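You operate a simulated robot arm through the tools that you are given. There is no shell and no other tool.

The job below is to be done with a simulated robot arm. You get a single attempt, and the scene is never put back.

TASK
Fold the runner's short flap over the long one and press that crease flat.
Fine: long flap first; clapper back where it lay. Set down upright: clapper.

Only the result counts: the job must be done as asked and must still hold three seconds after the hand-in. Knocking over, shifting, dropping, spilling or breaking anything else fails it. Flat cloth is picked up by pressing the open fingertips on it (5 to 10 N) and closing them slowly along it; thin cloth reads only 2 to 8 mm in the jaws.

THE ROBOT
A 6-joint arm with a two-finger gripper, fixed in place. Base frame: the origin is on the floor under the middle of its stand, x ahead of it, y to its left, z up. Lengths are in m, angles in degrees, forces in N, time in s.
It reaches about 1.298 m from its shoulder. Its first joint turns from -149.0 to 149.0 degrees. Payload 1.57 kg.
The TCP is the grasp point between the finger pads, 0.021 m short of the fingertips. In the tool frame z runs along the fingers and y along their closing line. The gripper opens to 0.07 m; its body begins 0.05 m behind the TCP.
Orientation is told as [roll, pitch, yaw] about the base's x, y, z axes, in that order, counted from this pose: with the fingers straight down and closing along the base's y, the tool's x points along the base's -x, its y along +y and its z along -z.

THE INTERFACE
- The arm moves only by the tool step_arm. Its argument "plan" is a list of rows, each an object (a shift or turn left out is 0, a gripper value left out holds the last) with "rotation": the turn, a rotation vector about the base's x, y, z in degrees, a list of three; "translation": the shift along the base's x, y, z in cm, a list of three; "claw": the opening, from 0 (shut) to 1 (fully open). In form: [{"rotation": [rx, ry, rz], "translation": [x, y, z], "claw": claw}, ...]. A call has 1 to 20 rows; each row shifts and turns the commanded pose from where the row before left it. Each row takes 0.2 s and may step no farther than 0.05 m and 8.6 degrees from the row before; otherwise, or with a gripper value out of range, the whole call is refused. A pose out of reach is approached as far as the arm can. The call stops where the force on the tool passes 90 N (or 10 N more than at its start, if that is more) or the arm is blocked; 0.2 s more then pass. Each finger travels about 0.1037 m/s and halts on what it meets, pressing with about 21 N; the grip force reading is that of the motor and also rises with nothing between the fingers. The clock runs only during rows and for 0.2 s after the last one: add rows that do not move to give the fingers time. It gives the time, the measured TCP pose, the force on the tool (base axes), the opening and the grip force at its end, in the units of the frame above (readings bear some noise), with the torque about the TCP (base axes, N m) and any sound that the robot's microphone picked up.
- Cameras (640 x 400 px; columns grow to the right, rows downward): "scene" is fixed at [0.0566, -0.4979, 1.5855]; the picture's right is [0.42, -0.91, 0.00], its down [-0.54, -0.25, -0.80] and it looks along [0.73, 0.34, -0.59] (base axes); focal length 371 px, centre (320, 200). "wrist" rides on the gripper at [0.079, 0.004, -0.081] in the tool frame; the picture's right is [-0.05, 1.00, 0.00], its down [-0.67, -0.04, -0.74] and it looks along [-0.74, -0.04, 0.67] (tool axes); focal length 256 px, centre (320, 200). There is no depth. A picture from a camera that has moved, and an enlarged one, comes with that camera's place and axes in the base frame and with its lens. The place of the scene camera against the robot may be out by one fixed shift of up to 0.025 m in any direction.
- capture(camera): a new picture of that camera. No time passes.
- lift_body(by): slides the trunk up (or, below 0, down) by that many m; the arm rides with it, the base frame stays. It gives what a move gives, with no picture.
- zoom(camera, box): a new picture of the part [left, top, right, bottom] of that camera's present view, enlarged. No time passes.
- hand_in(): hands the job in; it is judged then, once.

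Places have to be worked out from the pictures, the camera data and where the tool is seen. Open the gripper and draw the arm clear of the work before you hand the job in, unless the task says otherwise.

The tools are called after "Call:" by a JSON object that holds its "op" and its "data". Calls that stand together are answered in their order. step_arm: Moves the arm, as the interface text tells. Its arguments: {"type":"object","properties":{"plan":{"type":"array","items":{"type":"object","properties":{"rotation":{"type":"array","items":{"type":"number"}},"translation":{"type":"array","items":{"type":"number"}},"claw":{"type":"number"}}}}},"required":["plan"]} The other tools are called the same way: lift_body (by) moves the trunk up or down; capture (camera) takes a picture; zoom (camera, box) takes an enlarged picture of a part of a camera's view; hand_in () hands the job in.

At the start:

```text
time: 0.0
tool_pos: [0.6248, -0.0102, 1.1288]
tcp_rot: [-0.1, 0.0, 0.0]
ft_force: [-0.7, -0.8, 0.4]
ft_torque: [0.01, 0.01, -0.01]
gripper_width: 0.0701
gripper_force: 0.2
trunk travel left (down, up): [-0.81, 0.16]
```

scene: 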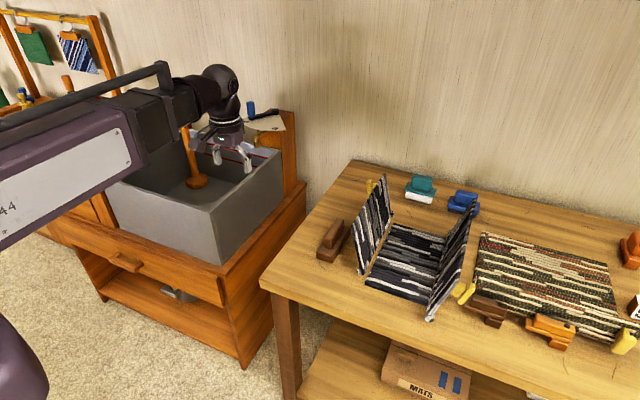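
wrist: 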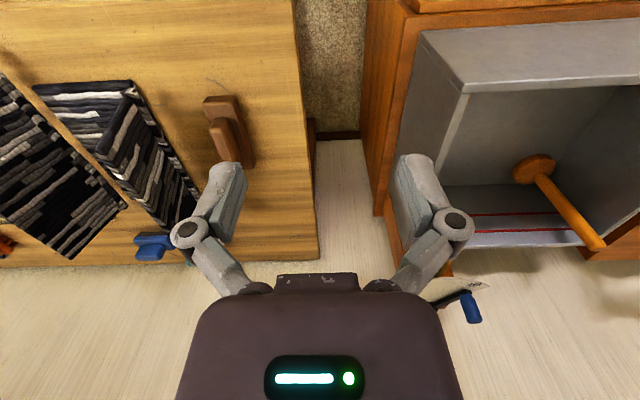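

I'll begin with enlarged views of the work table, to find the runner, its flaps and the clapper.

Call:
{"op": "zoom", "data": {"camera": "scene", "box": [300, 150, 500, 350]}}

Call:
{"op": "zoom", "data": {"camera": "scene", "box": [440, 180, 640, 370]}}

Call:
{"op": "zoom", "data": {"camera": "wrist", "box": [0, 50, 300, 270]}}

```text
2.00 times, centred on (400, 250) of scene
camera zoom: at [0.0566, -0.4979, 1.5855], right [0.42, -0.91, 0.0], down [-0.54, -0.25, -0.8], along [0.73, 0.34, -0.59], focal length 742 px, centre (160, 100)
```

zoom: 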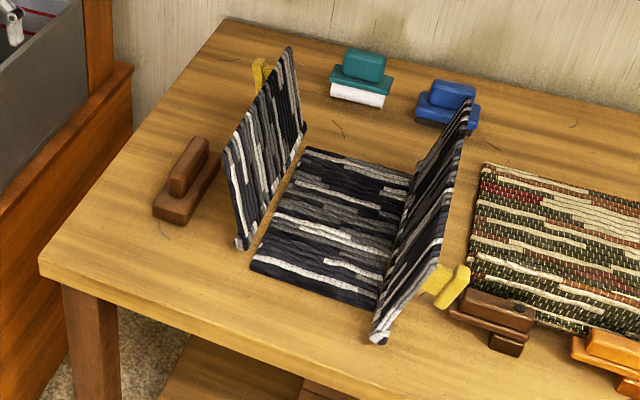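

```text
2.11 times, centred on (540, 275) of scene
camera zoom: at [0.0566, -0.4979, 1.5855], right [0.42, -0.91, 0.0], down [-0.54, -0.25, -0.8], along [0.73, 0.34, -0.59], focal length 781 px, centre (-143, 42)
```

zoom: 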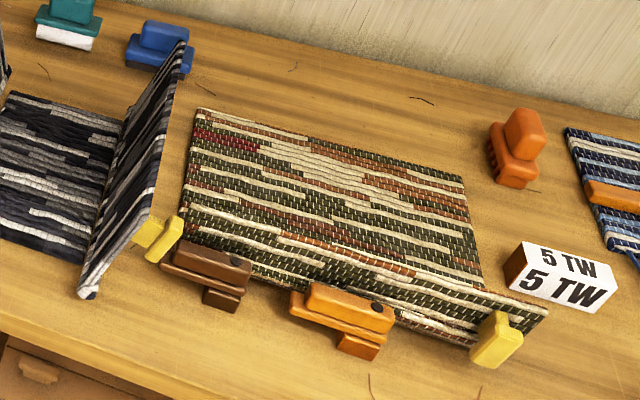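

```text
1.82 times, centred on (150, 160) of wrist
camera zoom: at [0.5474, -0.0065, 1.2092], right [0.05, 1.0, 0.0], down [0.67, -0.04, 0.74], along [0.74, -0.04, -0.67], focal length 465 px, centre (629, 273)
```

zoom: 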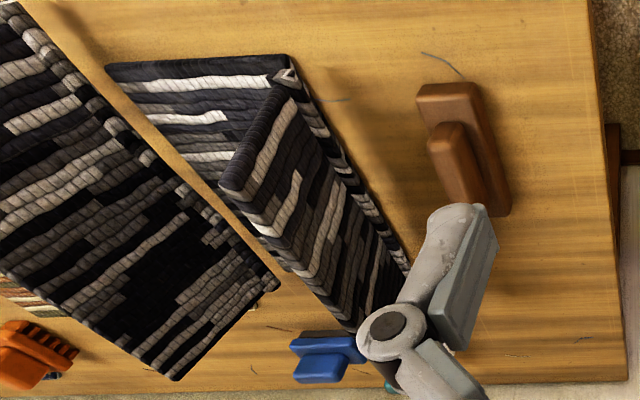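

The dark striped runner has two standing flaps, and a brown wooden clapper lies to its left. I'll move the arm back and to the right, staying high, so the wrist camera can look at the table from closer in.

Call:
{"op": "step_arm", "data": {"plan": [{"translation": [-2, -3.8, 1.2]}, {"translation": [-2, -3.8, 1.2]}, {"translation": [-2, -3.8, 1.2]}, {"translation": [-2, -3.8, 1.2]}, {"translation": [-2, -3.8, 1.2]}, {"translation": [-2, -3.8, 1.2]}, {"translation": [-2, -3.8, 1.2]}, {"translation": [-2, -3.8, 1.2]}, {"translation": [-2, -3.8, 1.2]}]}}

Call:
{"op": "capture", "data": {"camera": "wrist"}}

Call:
{"op": "capture", "data": {"camera": "scene"}}

```text
time: 2.0
tool_pos: [0.4446, -0.3536, 1.1271]
tcp_rot: [0.1, 0.0, 0.2]
ft_force: [1.1, 0.7, -0.8]
ft_torque: [0.01, -0.04, 0.01]
gripper_width: 0.0702
gripper_force: 0.1
out of reach, approached as far as the arm can: row 1, 2, 3, 4, 5, 6, 7, 8, 9
trunk travel left (down, up): [-0.81, 0.16]
```

```text
taken
camera wrist: at [0.3663, -0.349, 1.2091], right [0.05, 1.0, 0.0], down [0.67, -0.03, 0.75], along [0.74, -0.04, -0.67], focal length 256 px, centre (320, 200)
```

wrist: 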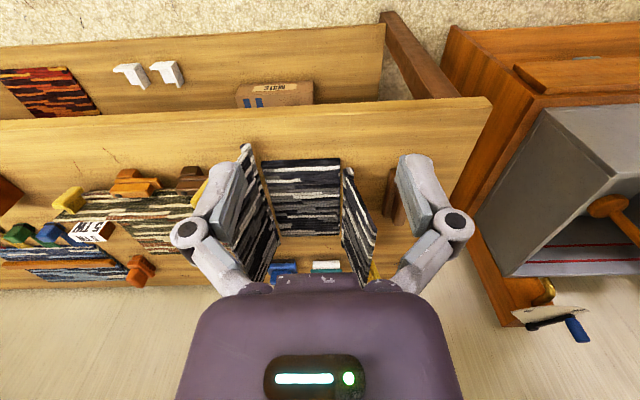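

```text
taken
```

scene: 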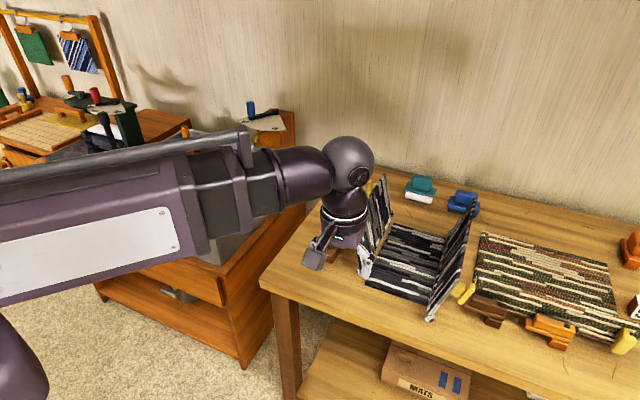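

The upward part of the move was out of reach, so the TCP stayed at z 1.127. I'll enlarge the wrist view of the runner and its surroundings.

Call:
{"op": "zoom", "data": {"camera": "wrist", "box": [210, 130, 430, 290]}}

Call:
{"op": "zoom", "data": {"camera": "wrist", "box": [0, 130, 240, 290]}}

Call:
{"op": "zoom", "data": {"camera": "scene", "box": [410, 190, 490, 340]}}

```text
2.50 times, centred on (320, 210) of wrist
camera zoom: at [0.3663, -0.349, 1.2091], right [0.05, 1.0, 0.0], down [0.67, -0.03, 0.75], along [0.74, -0.04, -0.67], focal length 640 px, centre (320, 175)
```

zoom: 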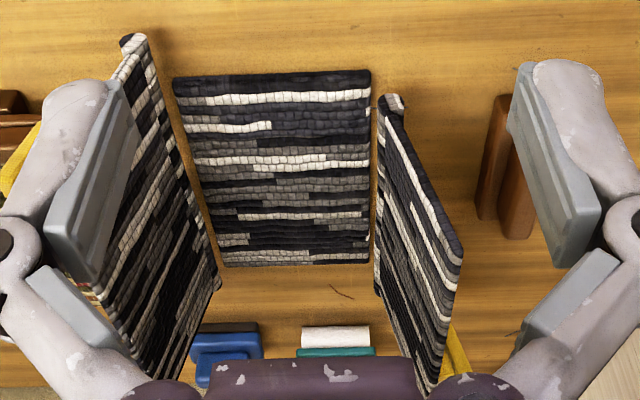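

```text
2.50 times, centred on (120, 210) of wrist
camera zoom: at [0.3663, -0.349, 1.2091], right [0.05, 1.0, 0.0], down [0.67, -0.03, 0.75], along [0.74, -0.04, -0.67], focal length 640 px, centre (820, 175)
```

zoom: 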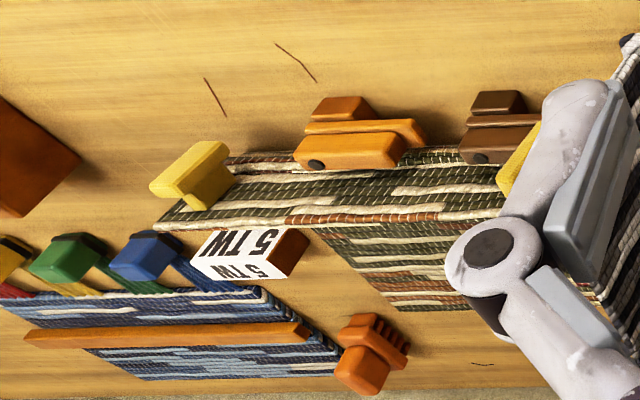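

```text
2.67 times, centred on (450, 265) of scene
camera zoom: at [0.0566, -0.4979, 1.5855], right [0.42, -0.91, 0.0], down [-0.54, -0.25, -0.8], along [0.73, 0.34, -0.59], focal length 989 px, centre (-27, 27)
```

zoom: 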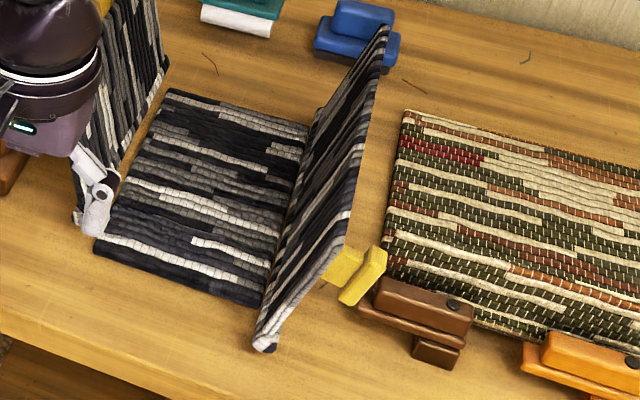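

Triangulating two wrist views puts the runner's middle panel at about x 0.70–0.98, y −0.49 to −0.33, z 0.786. I'll raise the trunk and look again for the flap geometry and the yellow props.

Call:
{"op": "lift_body", "data": {"by": 0.15}}

Call:
{"op": "capture", "data": {"camera": "wrist"}}

```text
time: 3.8
tool_pos: [0.4445, -0.3537, 1.279]
tcp_rot: [0.0, 0.1, 0.0]
ft_force: [0.3, 0.7, 0.3]
ft_torque: [0.02, 0.03, 0.01]
gripper_width: 0.0702
gripper_force: 0.1
trunk travel left (down, up): [-0.96, 0.01]
```

```text
taken
camera wrist: at [0.3669, -0.3479, 1.3592], right [0.05, 1.0, 0.0], down [0.67, -0.03, 0.74], along [0.74, -0.04, -0.67], focal length 256 px, centre (320, 200)
```

wrist: 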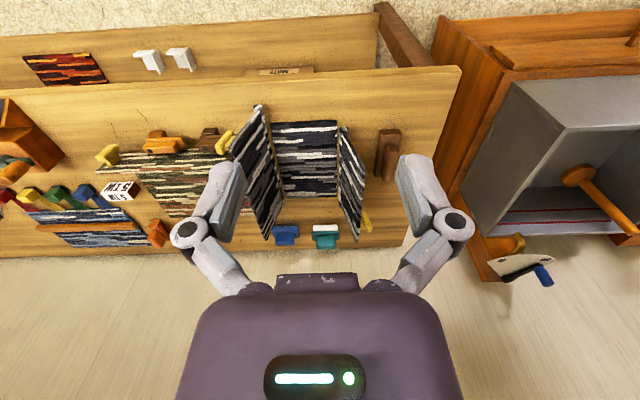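

Call:
{"op": "zoom", "data": {"camera": "wrist", "box": [220, 95, 420, 255]}}

Call:
{"op": "zoom", "data": {"camera": "wrist", "box": [0, 80, 240, 270]}}

```text
2.50 times, centred on (320, 175) of wrist
camera zoom: at [0.3669, -0.3479, 1.3592], right [0.05, 1.0, 0.0], down [0.67, -0.03, 0.74], along [0.74, -0.04, -0.67], focal length 640 px, centre (320, 262)
```

zoom: 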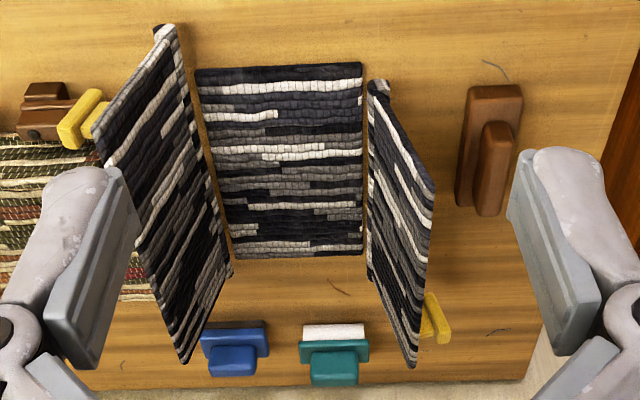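

```text
2.11 times, centred on (120, 175) of wrist
camera zoom: at [0.3669, -0.3479, 1.3592], right [0.05, 1.0, 0.0], down [0.67, -0.03, 0.74], along [0.74, -0.04, -0.67], focal length 539 px, centre (741, 253)
```

zoom: 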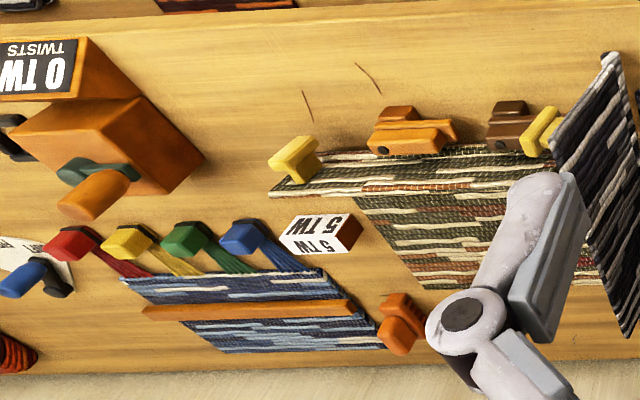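

The raised view shows both flaps leaning outward about 13° against yellow props. The right flap (y≈−0.51) spans x≈0.66–1.015, and the left flap (y≈−0.31) spans x≈0.73–1.0. I'll move right to check the right flap's outer side and lengths more accurately.

Call:
{"op": "step_arm", "data": {"plan": [{"translation": [0, -4.5, 0]}, {"translation": [0, -4.5, 0]}, {"translation": [0, -4.5, 0]}, {"translation": [0, -4.5, 0]}, {"translation": [0, -4.5, 0]}, {"translation": [0, -4.5, 0]}, {"translation": [0, -4.5, 0]}, {"translation": [0, -4.5, 0]}]}}

Call:
{"op": "zoom", "data": {"camera": "wrist", "box": [310, 90, 540, 260]}}

Call:
{"op": "capture", "data": {"camera": "wrist"}}

```text
time: 5.5
tool_pos: [0.4471, -0.7153, 1.277]
tcp_rot: [0.1, 0.0, 0.0]
ft_force: [-0.1, 0.1, -0.3]
ft_torque: [0.0, 0.01, 0.03]
gripper_width: 0.0699
gripper_force: 0.0
trunk travel left (down, up): [-0.96, 0.01]
```

```text
2.35 times, centred on (425, 175) of wrist
camera zoom: at [0.3685, -0.7099, 1.3585], right [0.05, 1.0, 0.0], down [0.67, -0.04, 0.74], along [0.74, -0.04, -0.67], focal length 602 px, centre (73, 259)
```

zoom: 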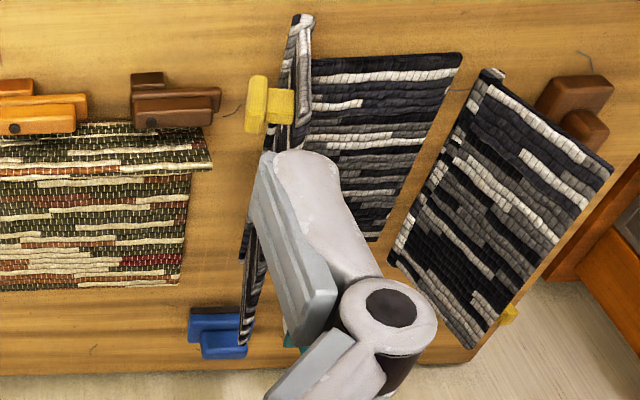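

```text
taken
camera wrist: at [0.3685, -0.7099, 1.3585], right [0.05, 1.0, 0.0], down [0.67, -0.04, 0.74], along [0.74, -0.04, -0.67], focal length 256 px, centre (320, 200)
```

wrist: 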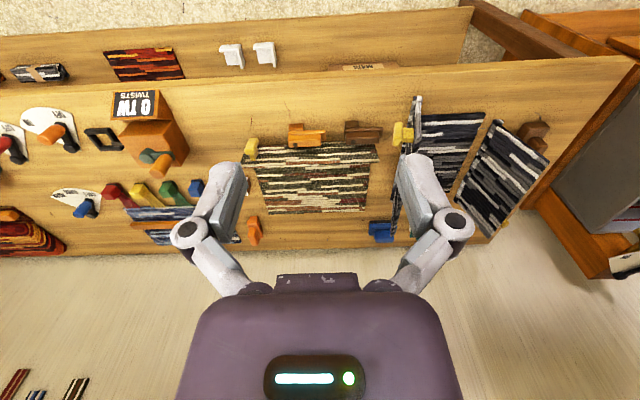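

From the views at y=−0.35 and y=−0.71, the left flap comes out as x 0.715–0.985 with a height of about 0.154. The right flap's near corner reaches x≈0.65, so it looks like the longer one. I'll swing to the left side to see the right flap's inner face, the left prop and the clapper.

Call:
{"op": "step_arm", "data": {"plan": [{"translation": [0, 5, 0]}, {"translation": [0, 5, 0]}, {"translation": [0, 5, 0]}, {"translation": [0, 5, 0]}, {"translation": [0, 5, 0]}, {"translation": [0, 5, 0]}, {"translation": [0, 5, 0]}, {"translation": [0, 5, 0]}, {"translation": [0, 5, 0]}, {"translation": [0, 5, 0]}, {"translation": [0, 5, 0]}, {"translation": [0, 5, 0]}, {"translation": [0, 5, 0]}]}}

Call:
{"op": "capture", "data": {"camera": "wrist"}}

Call:
{"op": "zoom", "data": {"camera": "wrist", "box": [120, 80, 350, 250]}}

```text
time: 8.3
tool_pos: [0.5278, -0.0982, 1.2782]
tcp_rot: [0.0, 0.1, -0.1]
ft_force: [0.9, 0.5, 0.0]
ft_torque: [-0.07, 0.03, -0.01]
gripper_width: 0.07
gripper_force: 0.1
out of reach, approached as far as the arm can: row 9, 10, 11, 12, 13
trunk travel left (down, up): [-0.96, 0.01]
```

```text
taken
camera wrist: at [0.449, -0.0933, 1.3594], right [0.05, 1.0, 0.0], down [0.67, -0.03, 0.74], along [0.74, -0.04, -0.67], focal length 256 px, centre (320, 200)
```

wrist: 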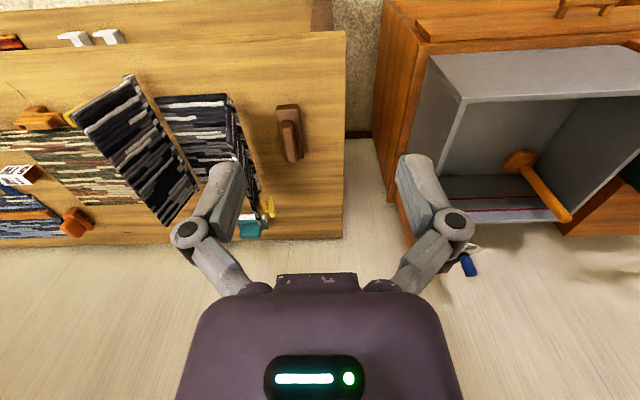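

```text
2.35 times, centred on (235, 165) of wrist
camera zoom: at [0.449, -0.0933, 1.3594], right [0.05, 1.0, 0.0], down [0.67, -0.03, 0.74], along [0.74, -0.04, -0.67], focal length 602 px, centre (520, 282)
```

zoom: 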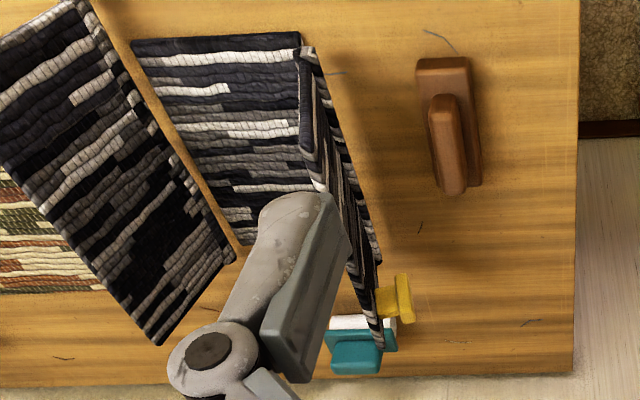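

The clapper is clear in this view: a brown block about 0.16 × 0.053 with a narrow handle, at about x 0.73–0.89, y −0.187. Next I want close, lower looks at the clip-like objects and the right flap's prop.

Call:
{"op": "step_arm", "data": {"plan": [{"translation": [-0.5, -5, 0]}, {"translation": [-0.5, -5, 0]}, {"translation": [-0.5, -5, 0]}, {"translation": [-0.5, -5, 0]}, {"translation": [-0.5, -5, 0]}, {"translation": [0, -5, 0]}, {"translation": [0, -5, 0]}, {"translation": [0, -5, 0]}, {"translation": [0, -5, 0]}, {"translation": [0, -5, 0]}, {"translation": [0, -5, 0]}, {"translation": [0, -2, -4]}, {"translation": [0, 0, -5]}, {"translation": [0, 0, -5]}, {"translation": [0, 0, -5]}]}}

Call:
{"op": "capture", "data": {"camera": "wrist"}}

Call:
{"op": "zoom", "data": {"camera": "wrist", "box": [240, 80, 400, 260]}}

```text
refused: row 1 steps farther than a row can; nothing moved
```

```text
taken
camera wrist: at [0.449, -0.0933, 1.3594], right [0.05, 1.0, 0.0], down [0.67, -0.03, 0.74], along [0.74, -0.04, -0.67], focal length 256 px, centre (320, 200)
```

wrist: 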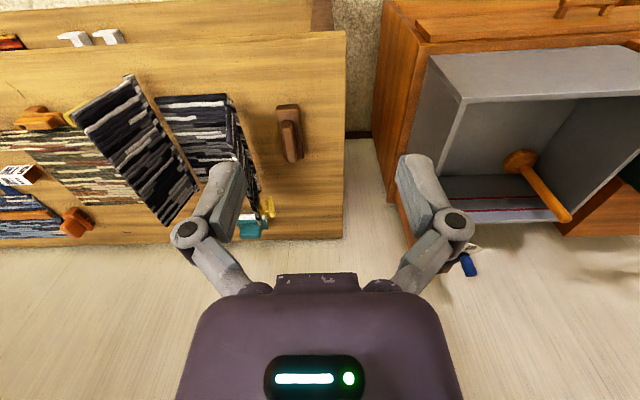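

```text
2.22 times, centred on (320, 170) of wrist
camera zoom: at [0.449, -0.0933, 1.3594], right [0.05, 1.0, 0.0], down [0.67, -0.03, 0.74], along [0.74, -0.04, -0.67], focal length 569 px, centre (320, 267)
```

zoom: 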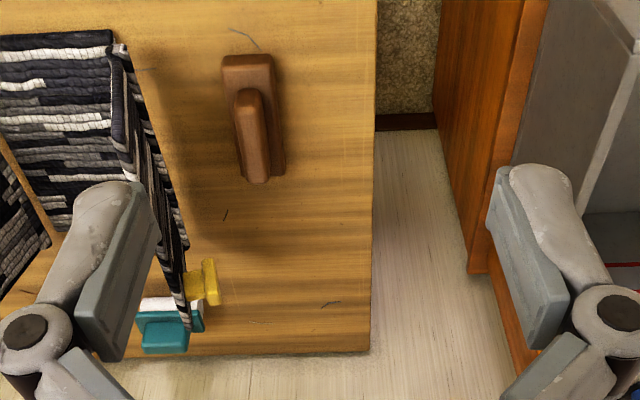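

The step was just over the row limit, so nothing moved. I'll resend it with slightly smaller steps.

Call:
{"op": "step_arm", "data": {"plan": [{"translation": [-0.4, -4.8, 0]}, {"translation": [-0.4, -4.8, 0]}, {"translation": [-0.4, -4.8, 0]}, {"translation": [-0.4, -4.8, 0]}, {"translation": [-0.4, -4.8, 0]}, {"translation": [0, -4.8, 0]}, {"translation": [0, -4.8, 0]}, {"translation": [0, -4.8, 0]}, {"translation": [0, -4.8, 0]}, {"translation": [0, -4.8, 0]}, {"translation": [0, -4.8, 0]}, {"translation": [0, 0, -4.5]}, {"translation": [0, 0, -4.5]}, {"translation": [0, 0, -4.5]}, {"translation": [0, 0, -4.5]}]}}

Call:
{"op": "capture", "data": {"camera": "wrist"}}

Call:
{"op": "zoom", "data": {"camera": "wrist", "box": [230, 80, 400, 260]}}

```text
time: 11.6
tool_pos: [0.5094, -0.6259, 1.278]
tcp_rot: [0.0, 0.1, -0.1]
ft_force: [-0.1, 0.8, 0.1]
ft_torque: [0.0, 0.02, -0.03]
gripper_width: 0.0702
gripper_force: 0.0
out of reach, approached as far as the arm can: row 12, 13, 14, 15
trunk travel left (down, up): [-0.96, 0.01]
```

```text
taken
camera wrist: at [0.4307, -0.62, 1.359], right [0.05, 1.0, 0.0], down [0.67, -0.04, 0.74], along [0.74, -0.04, -0.67], focal length 256 px, centre (320, 200)
```

wrist: 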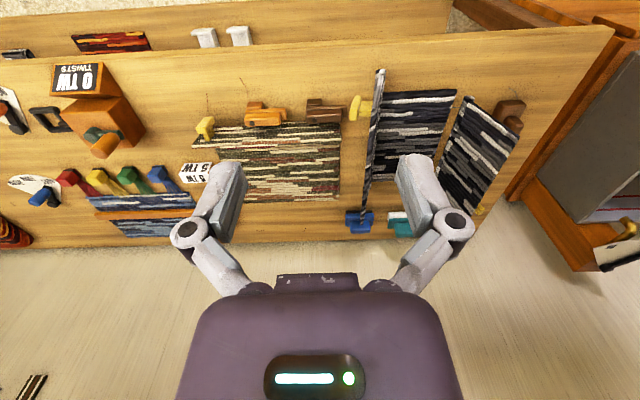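

```text
2.22 times, centred on (315, 170) of wrist
camera zoom: at [0.4307, -0.62, 1.359], right [0.05, 1.0, 0.0], down [0.67, -0.04, 0.74], along [0.74, -0.04, -0.67], focal length 569 px, centre (331, 267)
```

zoom: 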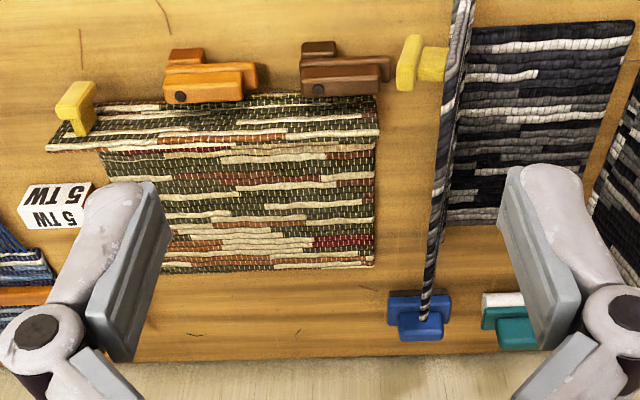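

Downward arm motion was refused, so height must come from the trunk; the arm itself moves in the plane. The right flap is the long one at about 0.34 × 0.15, against about 0.27 × 0.15 for the left. I'll close the gripper and move above the outer side of the long flap.

Call:
{"op": "step_arm", "data": {"plan": [{"translation": [4.3, 0, 0], "claw": 0}, {"translation": [4.3, 0, 0]}, {"translation": [4.3, 0, 0]}, {"translation": [4.3, 0, 0]}, {"translation": [4.3, -0.3, 0]}, {"translation": [4.3, -0.3, 0]}, {"translation": [4.3, -0.3, 0]}, {"translation": [4.0, -0.3, 0]}]}}

Call:
{"op": "capture", "data": {"camera": "scene"}}

Call:
{"op": "capture", "data": {"camera": "wrist"}}

```text
time: 13.3
tool_pos: [0.8521, -0.6391, 1.2775]
tcp_rot: [0.0, 0.0, 0.1]
ft_force: [-0.2, -0.6, -0.2]
ft_torque: [0.0, 0.0, -0.02]
gripper_width: 0.0002
gripper_force: 20.8
trunk travel left (down, up): [-0.96, 0.01]
```

```text
taken
```

scene: 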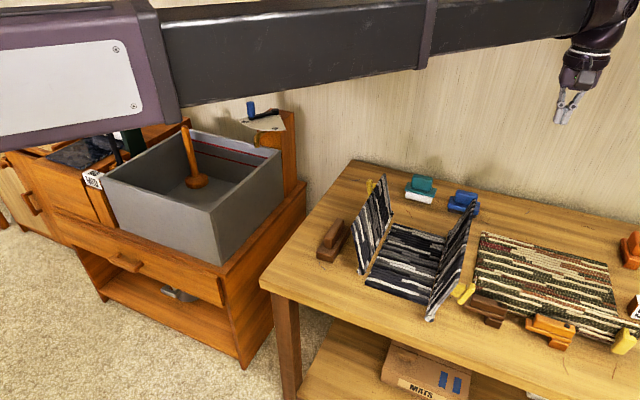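

```text
taken
camera wrist: at [0.7738, -0.6339, 1.3584], right [0.05, 1.0, 0.0], down [0.67, -0.03, 0.74], along [0.74, -0.04, -0.67], focal length 256 px, centre (320, 200)
```

wrist: 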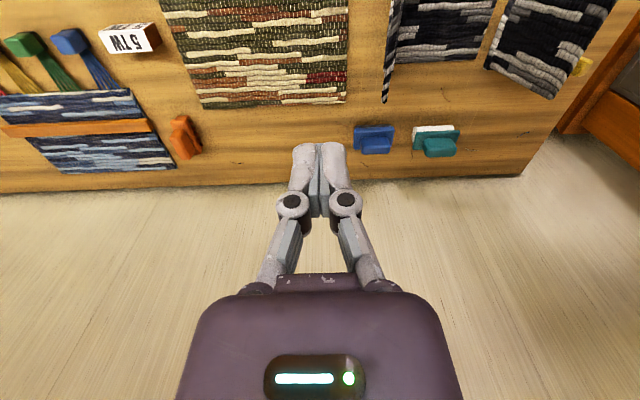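

The arm is a telescoping boom, and the scene below looks clear. I'll lower the trunk partway and check the gripper against the flap.

Call:
{"op": "lift_body", "data": {"by": -0.25}}

Call:
{"op": "capture", "data": {"camera": "scene"}}

Call:
{"op": "capture", "data": {"camera": "wrist"}}

```text
time: 15.9
tool_pos: [0.8503, -0.6392, 1.0282]
tcp_rot: [-0.1, -0.1, 0.0]
ft_force: [-0.2, -0.2, -0.3]
ft_torque: [0.02, -0.04, 0.01]
gripper_width: 0.0
gripper_force: 20.8
trunk travel left (down, up): [-0.71, 0.26]
```

```text
taken
```

scene: 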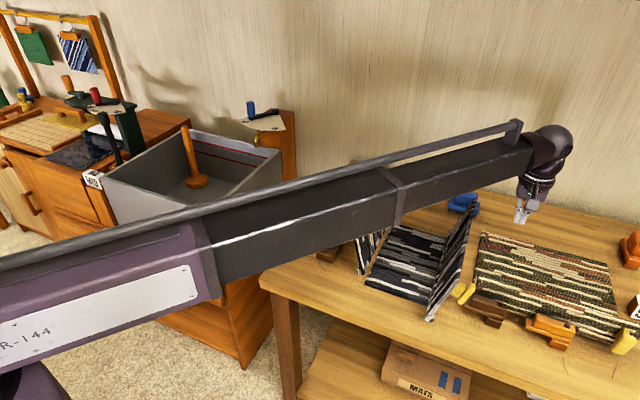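

```text
taken
camera wrist: at [0.7718, -0.6338, 1.1092], right [0.05, 1.0, 0.0], down [0.67, -0.04, 0.74], along [0.74, -0.04, -0.67], focal length 256 px, centre (320, 200)
```

wrist: 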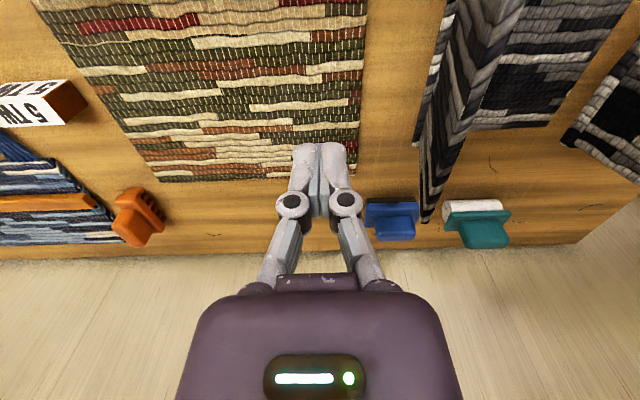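

The closed fingertips are at z≈1.007, outside the flap, whose far top corner checks out at about (0.99, −0.53, 0.946). I'll lower so the tips sit at z≈0.91 and ease toward the flap.

Call:
{"op": "lift_body", "data": {"by": -0.097}}

Call:
{"op": "step_arm", "data": {"plan": [{"translation": [-1, 2, 0]}, {"translation": [-1, 2, 0]}, {"translation": [0, 1.5, 0]}, {"translation": [0, 1.5, 0]}]}}

Call:
{"op": "capture", "data": {"camera": "wrist"}}

Call:
{"op": "zoom", "data": {"camera": "scene", "box": [340, 120, 640, 350]}}

```text
time: 17.2
tool_pos: [0.8501, -0.639, 0.9312]
tcp_rot: [-0.1, 0.0, 0.0]
ft_force: [-0.8, 0.6, -0.2]
ft_torque: [-0.01, 0.01, 0.03]
gripper_width: 0.0005
gripper_force: 20.9
trunk travel left (down, up): [-0.613, 0.357]
```

```text
time: 18.2
tool_pos: [0.8308, -0.5686, 0.9318]
tcp_rot: [0.0, 0.1, 0.0]
ft_force: [-0.4, -0.5, 0.0]
ft_torque: [-0.01, -0.01, 0.0]
gripper_width: 0.0
gripper_force: 20.7
trunk travel left (down, up): [-0.613, 0.357]
```

```text
taken
camera wrist: at [0.7518, -0.5633, 1.0122], right [0.05, 1.0, 0.0], down [0.67, -0.04, 0.74], along [0.74, -0.04, -0.67], focal length 256 px, centre (320, 200)
```

wrist: 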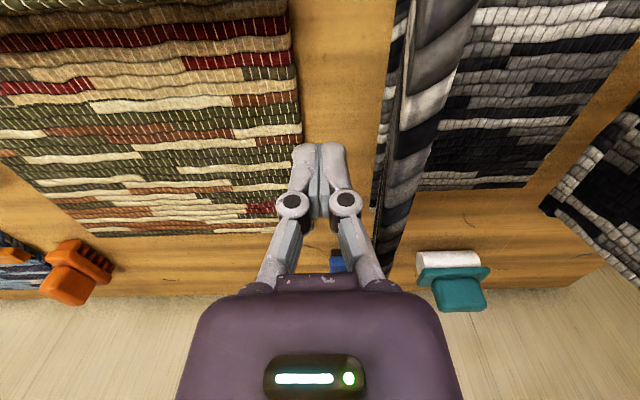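

```text
1.74 times, centred on (490, 235) of scene
camera zoom: at [0.0566, -0.4979, 1.5855], right [0.42, -0.91, 0.0], down [-0.54, -0.25, -0.8], along [0.73, 0.34, -0.59], focal length 645 px, centre (24, 139)
```

zoom: 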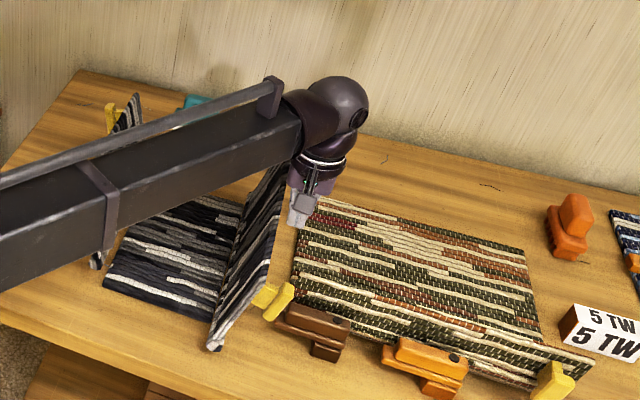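

The fingertips are about 2–3 cm from the flap's outer face and there is no contact force yet. I'll push gently in +y in small rows.

Call:
{"op": "step_arm", "data": {"plan": [{"translation": [0, 1, 0]}, {"translation": [0, 1, 0]}, {"translation": [0, 1, 0]}, {"translation": [0, 1, 0]}]}}

Call:
{"op": "capture", "data": {"camera": "wrist"}}

Call:
{"op": "zoom", "data": {"camera": "scene", "box": [340, 120, 560, 350]}}

```text
time: 19.2
tool_pos: [0.8293, -0.5299, 0.9311]
tcp_rot: [0.0, -0.1, 0.0]
ft_force: [0.3, 0.3, 0.0]
ft_torque: [-0.02, -0.01, 0.01]
gripper_width: 0.0
gripper_force: 21.1
trunk travel left (down, up): [-0.613, 0.357]
```

```text
taken
camera wrist: at [0.7517, -0.5241, 1.0122], right [0.05, 1.0, 0.0], down [0.67, -0.04, 0.74], along [0.74, -0.04, -0.67], focal length 256 px, centre (320, 200)
```

wrist: 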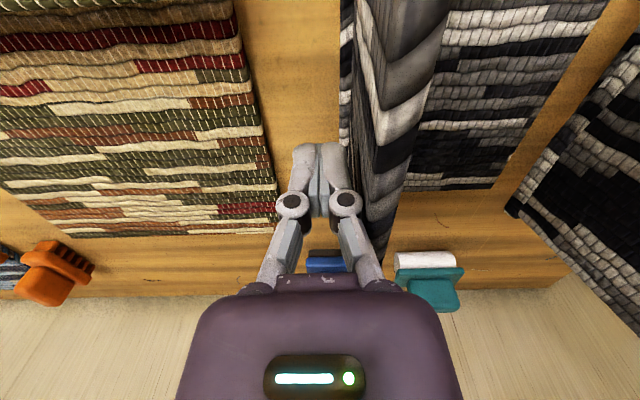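

```text
1.74 times, centred on (450, 235) of scene
camera zoom: at [0.0566, -0.4979, 1.5855], right [0.42, -0.91, 0.0], down [-0.54, -0.25, -0.8], along [0.73, 0.34, -0.59], focal length 645 px, centre (94, 139)
```

zoom: 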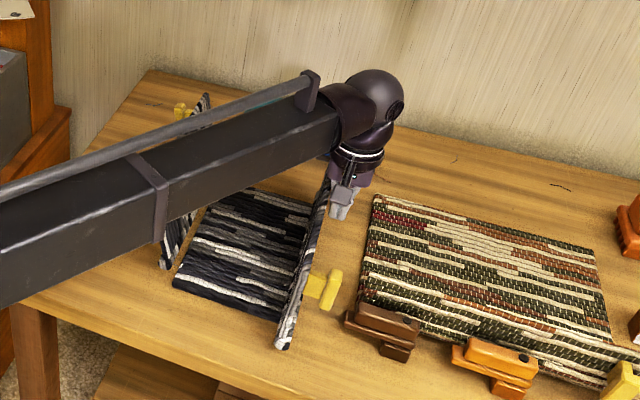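

The flap is tilting upright with almost no force, and the yellow prop is standing undisturbed. I'll keep pushing past vertical.

Call:
{"op": "step_arm", "data": {"plan": [{"translation": [0, 1, 0]}, {"translation": [0, 1, 0]}, {"translation": [0, 1, 0]}, {"translation": [0, 1, 0]}, {"translation": [0, 1, 0]}, {"translation": [0, 1, 0]}]}}

Call:
{"op": "capture", "data": {"camera": "wrist"}}

Call:
{"op": "zoom", "data": {"camera": "scene", "box": [340, 120, 560, 350]}}

```text
time: 20.6
tool_pos: [0.8303, -0.4697, 0.9316]
tcp_rot: [0.1, 0.0, 0.0]
ft_force: [0.1, 0.3, 1.0]
ft_torque: [0.0, -0.01, 0.0]
gripper_width: 0.0
gripper_force: 21.1
trunk travel left (down, up): [-0.613, 0.357]
```

```text
taken
camera wrist: at [0.7515, -0.4639, 1.0122], right [0.05, 1.0, 0.0], down [0.67, -0.04, 0.74], along [0.74, -0.04, -0.67], focal length 256 px, centre (320, 200)
```

wrist: 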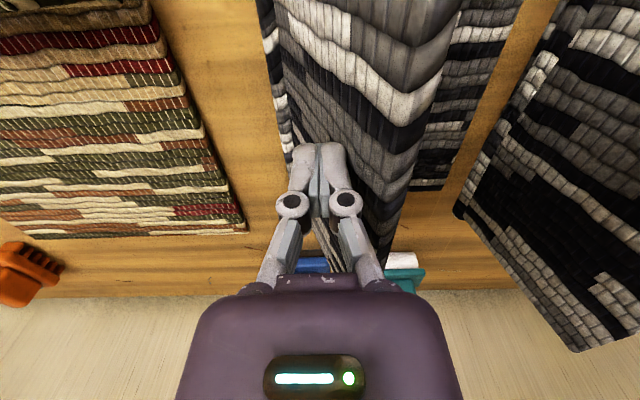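

```text
1.74 times, centred on (450, 235) of scene
camera zoom: at [0.0566, -0.4979, 1.5855], right [0.42, -0.91, 0.0], down [-0.54, -0.25, -0.8], along [0.73, 0.34, -0.59], focal length 645 px, centre (94, 139)
```

zoom: 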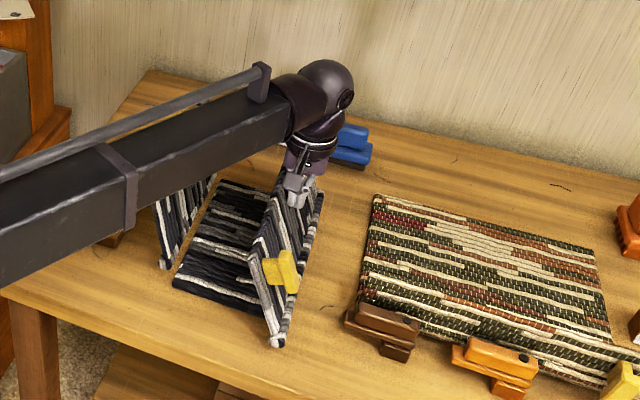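

The yellow piece moved with the flap, so it is a tab fixed to the flap rather than a prop. I'll keep pushing inward and then lower the trunk step by step to lay the flap down.

Call:
{"op": "step_arm", "data": {"plan": [{"translation": [0, 1, 0]}, {"translation": [0, 1, 0]}, {"translation": [0, 1, 0]}]}}

Call:
{"op": "lift_body", "data": {"by": -0.03}}

Call:
{"op": "capture", "data": {"camera": "wrist"}}

Call:
{"op": "zoom", "data": {"camera": "scene", "box": [340, 120, 560, 350]}}

```text
time: 21.4
tool_pos: [0.8301, -0.4389, 0.9311]
tcp_rot: [0.0, 0.0, 0.1]
ft_force: [-0.7, -0.3, 0.2]
ft_torque: [-0.01, 0.04, -0.01]
gripper_width: 0.0
gripper_force: 21.1
trunk travel left (down, up): [-0.613, 0.357]
```

```text
time: 22.2
tool_pos: [0.8283, -0.4386, 0.902]
tcp_rot: [0.0, 0.1, 0.0]
ft_force: [0.8, -1.1, -0.2]
ft_torque: [-0.01, -0.01, 0.01]
gripper_width: 0.0
gripper_force: 20.7
trunk travel left (down, up): [-0.583, 0.387]
```

```text
taken
camera wrist: at [0.7509, -0.4335, 0.9822], right [0.05, 1.0, 0.0], down [0.67, -0.04, 0.74], along [0.74, -0.04, -0.67], focal length 256 px, centre (320, 200)
```

wrist: 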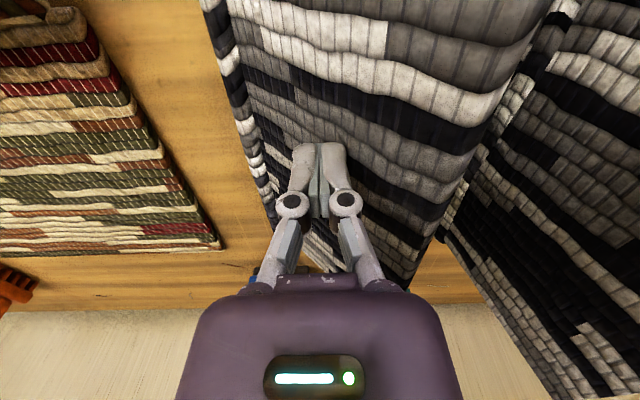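

```text
1.74 times, centred on (450, 235) of scene
camera zoom: at [0.0566, -0.4979, 1.5855], right [0.42, -0.91, 0.0], down [-0.54, -0.25, -0.8], along [0.73, 0.34, -0.59], focal length 645 px, centre (94, 139)
```

zoom: 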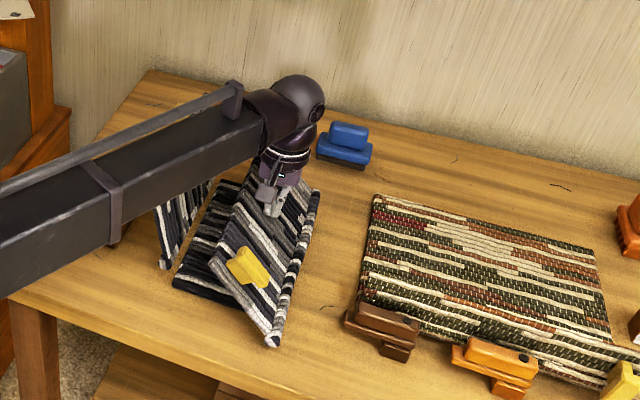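

The flap is at about 45° and following the fingers. I'll continue inward and down.

Call:
{"op": "step_arm", "data": {"plan": [{"translation": [0, 1, 0]}, {"translation": [0, 1, 0]}, {"translation": [0, 0.8, 0]}]}}

Call:
{"op": "lift_body", "data": {"by": -0.03}}

Call:
{"op": "lift_body", "data": {"by": -0.015}}

Call:
{"op": "capture", "data": {"camera": "wrist"}}

Call:
{"op": "zoom", "data": {"camera": "scene", "box": [340, 120, 560, 350]}}

```text
time: 23.0
tool_pos: [0.8301, -0.4114, 0.9015]
tcp_rot: [0.1, 0.0, 0.1]
ft_force: [1.2, -0.1, 0.0]
ft_torque: [0.04, -0.01, 0.02]
gripper_width: 0.0002
gripper_force: 20.6
trunk travel left (down, up): [-0.583, 0.387]
```

```text
time: 23.7
tool_pos: [0.8284, -0.4105, 0.8697]
tcp_rot: [0.0, 0.0, 0.0]
ft_force: [0.5, 0.0, -0.3]
ft_torque: [0.03, 0.03, 0.02]
gripper_width: 0.0
gripper_force: 20.9
trunk travel left (down, up): [-0.553, 0.417]
```

```text
time: 24.4
tool_pos: [0.8294, -0.4106, 0.8564]
tcp_rot: [0.0, -0.1, -0.1]
ft_force: [0.1, 0.9, -0.3]
ft_torque: [0.03, 0.0, -0.01]
gripper_width: 0.0
gripper_force: 21.0
trunk travel left (down, up): [-0.538, 0.432]
```

```text
taken
camera wrist: at [0.7507, -0.4058, 0.9372], right [0.05, 1.0, 0.0], down [0.67, -0.04, 0.74], along [0.74, -0.04, -0.67], focal length 256 px, centre (320, 200)
```

wrist: 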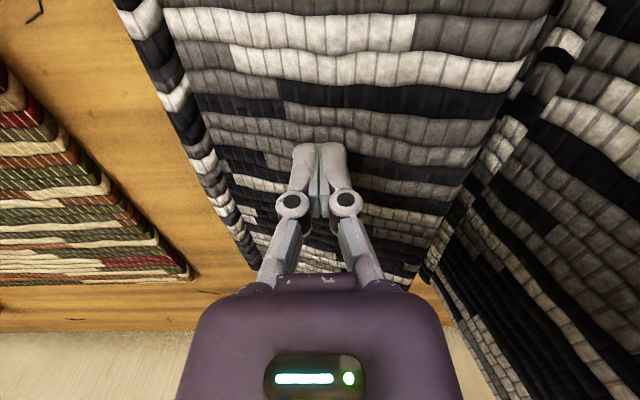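

```text
1.74 times, centred on (450, 235) of scene
camera zoom: at [0.0566, -0.4979, 1.5855], right [0.42, -0.91, 0.0], down [-0.54, -0.25, -0.8], along [0.73, 0.34, -0.59], focal length 645 px, centre (94, 139)
```

zoom: 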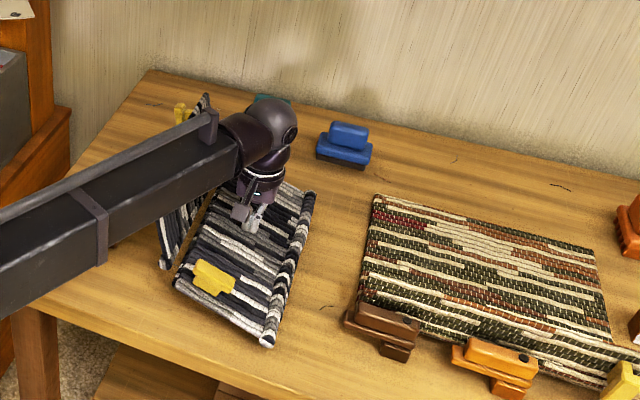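

The flap is nearly flat, with the tips at z≈0.835 and negligible force. I'll lower in small increments and watch the force.

Call:
{"op": "lift_body", "data": {"by": -0.01}}

Call:
{"op": "lift_body", "data": {"by": -0.006}}

Call:
{"op": "lift_body", "data": {"by": -0.004}}

```text
time: 24.9
tool_pos: [0.8295, -0.4102, 0.8468]
tcp_rot: [0.0, 0.0, 0.0]
ft_force: [0.1, 0.1, 0.7]
ft_torque: [-0.05, -0.01, 0.01]
gripper_width: 0.0
gripper_force: 21.0
trunk travel left (down, up): [-0.528, 0.442]
```

```text
time: 25.5
tool_pos: [0.8287, -0.411, 0.8415]
tcp_rot: [0.0, 0.0, -0.1]
ft_force: [-1.3, 0.1, 0.4]
ft_torque: [0.0, -0.01, 0.01]
gripper_width: 0.0003
gripper_force: 20.3
trunk travel left (down, up): [-0.522, 0.448]
```

```text
time: 26.0
tool_pos: [0.8292, -0.4114, 0.8351]
tcp_rot: [0.1, 0.0, 0.0]
ft_force: [0.4, 0.4, 0.1]
ft_torque: [0.0, 0.03, -0.01]
gripper_width: 0.0002
gripper_force: 20.9
trunk travel left (down, up): [-0.518, 0.452]
```

Call:
{"op": "capture", "data": {"camera": "wrist"}}

Call:
{"op": "zoom", "data": {"camera": "scene", "box": [380, 190, 500, 320]}}

Call:
{"op": "lift_body", "data": {"by": -0.004}}

Call:
{"op": "lift_body", "data": {"by": -0.004}}

```text
taken
camera wrist: at [0.7507, -0.4058, 0.9172], right [0.05, 1.0, 0.0], down [0.67, -0.03, 0.74], along [0.74, -0.04, -0.67], focal length 256 px, centre (320, 200)
```

wrist: 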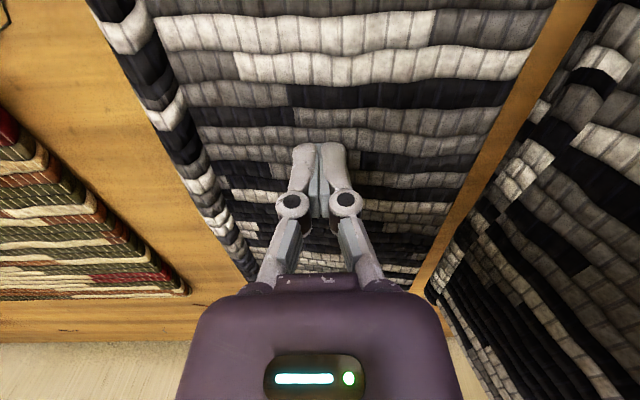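

```text
3.08 times, centred on (440, 255) of scene
camera zoom: at [0.0566, -0.4979, 1.5855], right [0.42, -0.91, 0.0], down [-0.54, -0.25, -0.8], along [0.73, 0.34, -0.59], focal length 1141 px, centre (-49, 31)
```

zoom: 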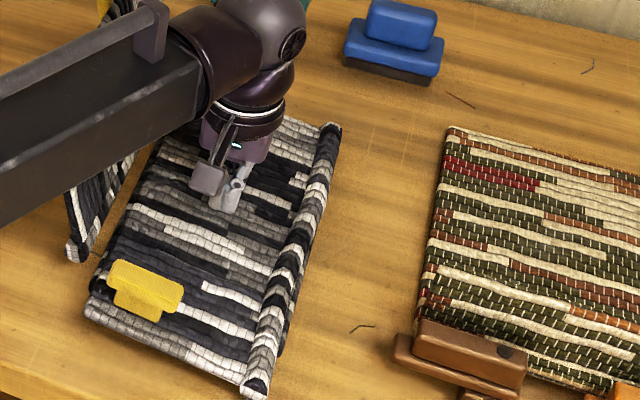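

```text
time: 26.6
tool_pos: [0.83, -0.4117, 0.8319]
tcp_rot: [-0.1, -0.1, -0.1]
ft_force: [0.0, 0.0, -0.7]
ft_torque: [0.01, 0.02, 0.05]
gripper_width: 0.0002
gripper_force: 21.2
trunk travel left (down, up): [-0.514, 0.456]
```

```text
time: 27.1
tool_pos: [0.8296, -0.412, 0.828]
tcp_rot: [0.0, 0.0, -0.1]
ft_force: [0.1, 0.7, 0.2]
ft_torque: [-0.02, -0.02, -0.02]
gripper_width: 0.0001
gripper_force: 20.8
trunk travel left (down, up): [-0.51, 0.46]
```

The long flap lies almost flat, with a rolled crease along its hinge. I'll keep lowering until I feel it seated.

Call:
{"op": "lift_body", "data": {"by": -0.004}}

Call:
{"op": "lift_body", "data": {"by": -0.004}}

Call:
{"op": "lift_body", "data": {"by": -0.003}}

```text
time: 27.6
tool_pos: [0.8301, -0.411, 0.824]
tcp_rot: [-0.1, 0.0, 0.1]
ft_force: [-0.1, -0.8, 0.1]
ft_torque: [-0.01, -0.02, -0.02]
gripper_width: 0.0
gripper_force: 28.6
trunk travel left (down, up): [-0.506, 0.464]
```

```text
time: 28.1
tool_pos: [0.8286, -0.41, 0.8238]
tcp_rot: [-0.2, -0.2, 0.1]
ft_force: [15.5, -7.3, 42.7]
ft_torque: [-0.12, -0.18, 0.01]
gripper_width: 0.0058
gripper_force: 28.9
trunk travel left (down, up): [-0.502, 0.468]
```

```text
time: 28.7
tool_pos: [0.828, -0.4108, 0.8235]
tcp_rot: [-0.4, -0.7, 0.1]
ft_force: [1.3, 0.3, 61.5]
ft_torque: [0.02, 0.32, -0.06]
gripper_width: 0.0063
gripper_force: 28.9
trunk travel left (down, up): [-0.5, 0.47]
stopped: the force on the tool passed its limit at 92 N (the readings are from after the stop); the commanded pose is now the measured one
```

Contact is stiff at tip z≈0.803, so the flap is seated. I'll back off and see whether it stays down.

Call:
{"op": "lift_body", "data": {"by": 0.02}}

Call:
{"op": "capture", "data": {"camera": "wrist"}}

Call:
{"op": "zoom", "data": {"camera": "scene", "box": [380, 190, 500, 320]}}

```text
time: 29.4
tool_pos: [0.8336, -0.4124, 0.8383]
tcp_rot: [-0.2, -0.3, 0.0]
ft_force: [0.2, 0.0, -0.8]
ft_torque: [0.0, -0.03, 0.01]
gripper_width: 0.0
gripper_force: 28.4
trunk travel left (down, up): [-0.52, 0.45]
```

```text
taken
camera wrist: at [0.7534, -0.4071, 0.9181], right [0.05, 1.0, 0.0], down [0.66, -0.03, 0.75], along [0.75, -0.04, -0.66], focal length 256 px, centre (320, 200)
```

wrist: 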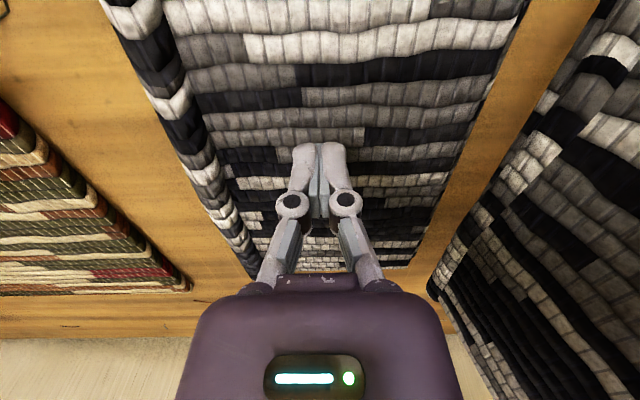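

```text
3.08 times, centred on (440, 255) of scene
camera zoom: at [0.0566, -0.4979, 1.5855], right [0.42, -0.91, 0.0], down [-0.54, -0.25, -0.8], along [0.73, 0.34, -0.59], focal length 1141 px, centre (-49, 31)
```

zoom: 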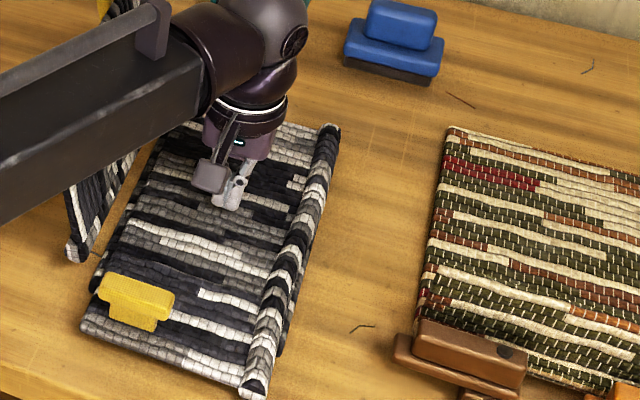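

The long flap is folded and stays down. I'll raise the trunk, cross over to the outer side of the short left flap, and check the clapper on the way.

Call:
{"op": "lift_body", "data": {"by": 0.22}}

Call:
{"op": "step_arm", "data": {"plan": [{"translation": [0, 4.2, 0]}, {"translation": [0, 4.2, 0]}, {"translation": [0, 4.2, 0]}, {"translation": [0, 4.2, 0]}, {"translation": [0, 4.2, 0]}]}}

Call:
{"op": "capture", "data": {"camera": "wrist"}}

Call:
{"op": "capture", "data": {"camera": "scene"}}

```text
time: 31.7
tool_pos: [0.8329, -0.4132, 1.0589]
tcp_rot: [-0.2, -0.3, 0.1]
ft_force: [-0.7, 0.2, -0.5]
ft_torque: [0.0, -0.01, 0.01]
gripper_width: 0.0
gripper_force: 28.6
trunk travel left (down, up): [-0.74, 0.23]
```

```text
time: 32.9
tool_pos: [0.8331, -0.2017, 1.0578]
tcp_rot: [-0.2, -0.4, 0.0]
ft_force: [-0.3, -0.1, 0.7]
ft_torque: [0.0, 0.0, 0.03]
gripper_width: 0.0
gripper_force: 28.3
trunk travel left (down, up): [-0.74, 0.23]
```

```text
taken
camera wrist: at [0.7545, -0.1956, 1.1387], right [0.05, 1.0, 0.0], down [0.66, -0.03, 0.75], along [0.75, -0.04, -0.66], focal length 256 px, centre (320, 200)
```

wrist: 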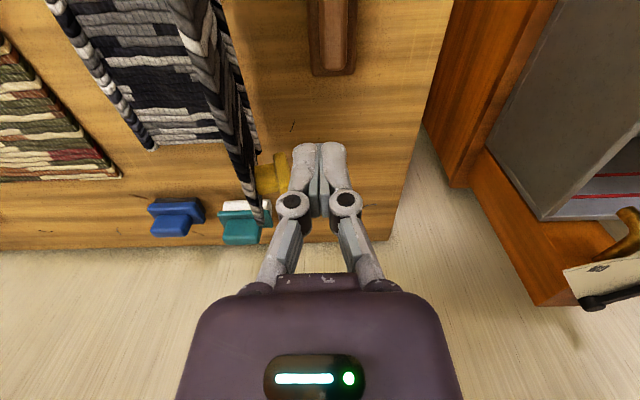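

```text
taken
```

scene: 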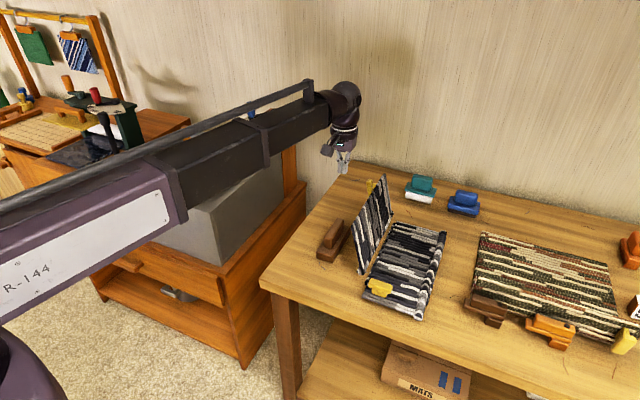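

The folded long flap is holding. The tool is above the gap between the short flap and the clapper, with the flap's yellow tab at x≈0.94, well away from the push point. I'll lower to push height.

Call:
{"op": "lift_body", "data": {"by": -0.122}}

Call:
{"op": "capture", "data": {"camera": "wrist"}}

Call:
{"op": "zoom", "data": {"camera": "scene", "box": [280, 120, 480, 320]}}

```text
time: 34.5
tool_pos: [0.8343, -0.2023, 0.9363]
tcp_rot: [-0.2, -0.5, 0.1]
ft_force: [0.6, 0.4, 0.1]
ft_torque: [-0.03, -0.02, 0.03]
gripper_width: 0.0001
gripper_force: 28.3
trunk travel left (down, up): [-0.618, 0.352]
```

```text
taken
camera wrist: at [0.7547, -0.1964, 1.0167], right [0.05, 1.0, 0.0], down [0.66, -0.03, 0.75], along [0.75, -0.04, -0.66], focal length 256 px, centre (320, 200)
```

wrist: 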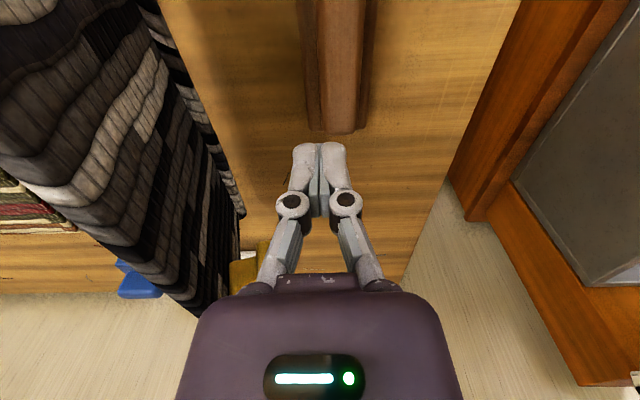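

```text
2.00 times, centred on (380, 220) of scene
camera zoom: at [0.0566, -0.4979, 1.5855], right [0.42, -0.91, 0.0], down [-0.54, -0.25, -0.8], along [0.73, 0.34, -0.59], focal length 742 px, centre (200, 160)
```

zoom: 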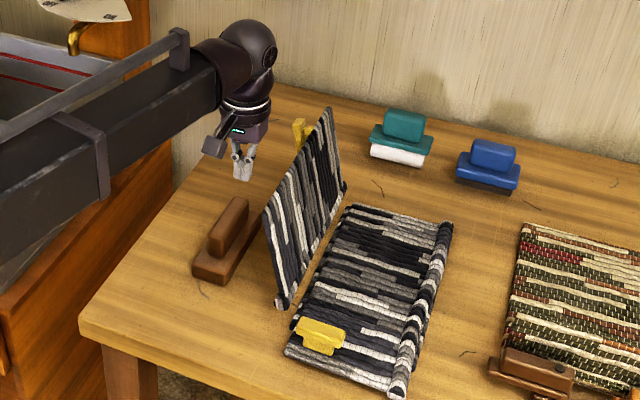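

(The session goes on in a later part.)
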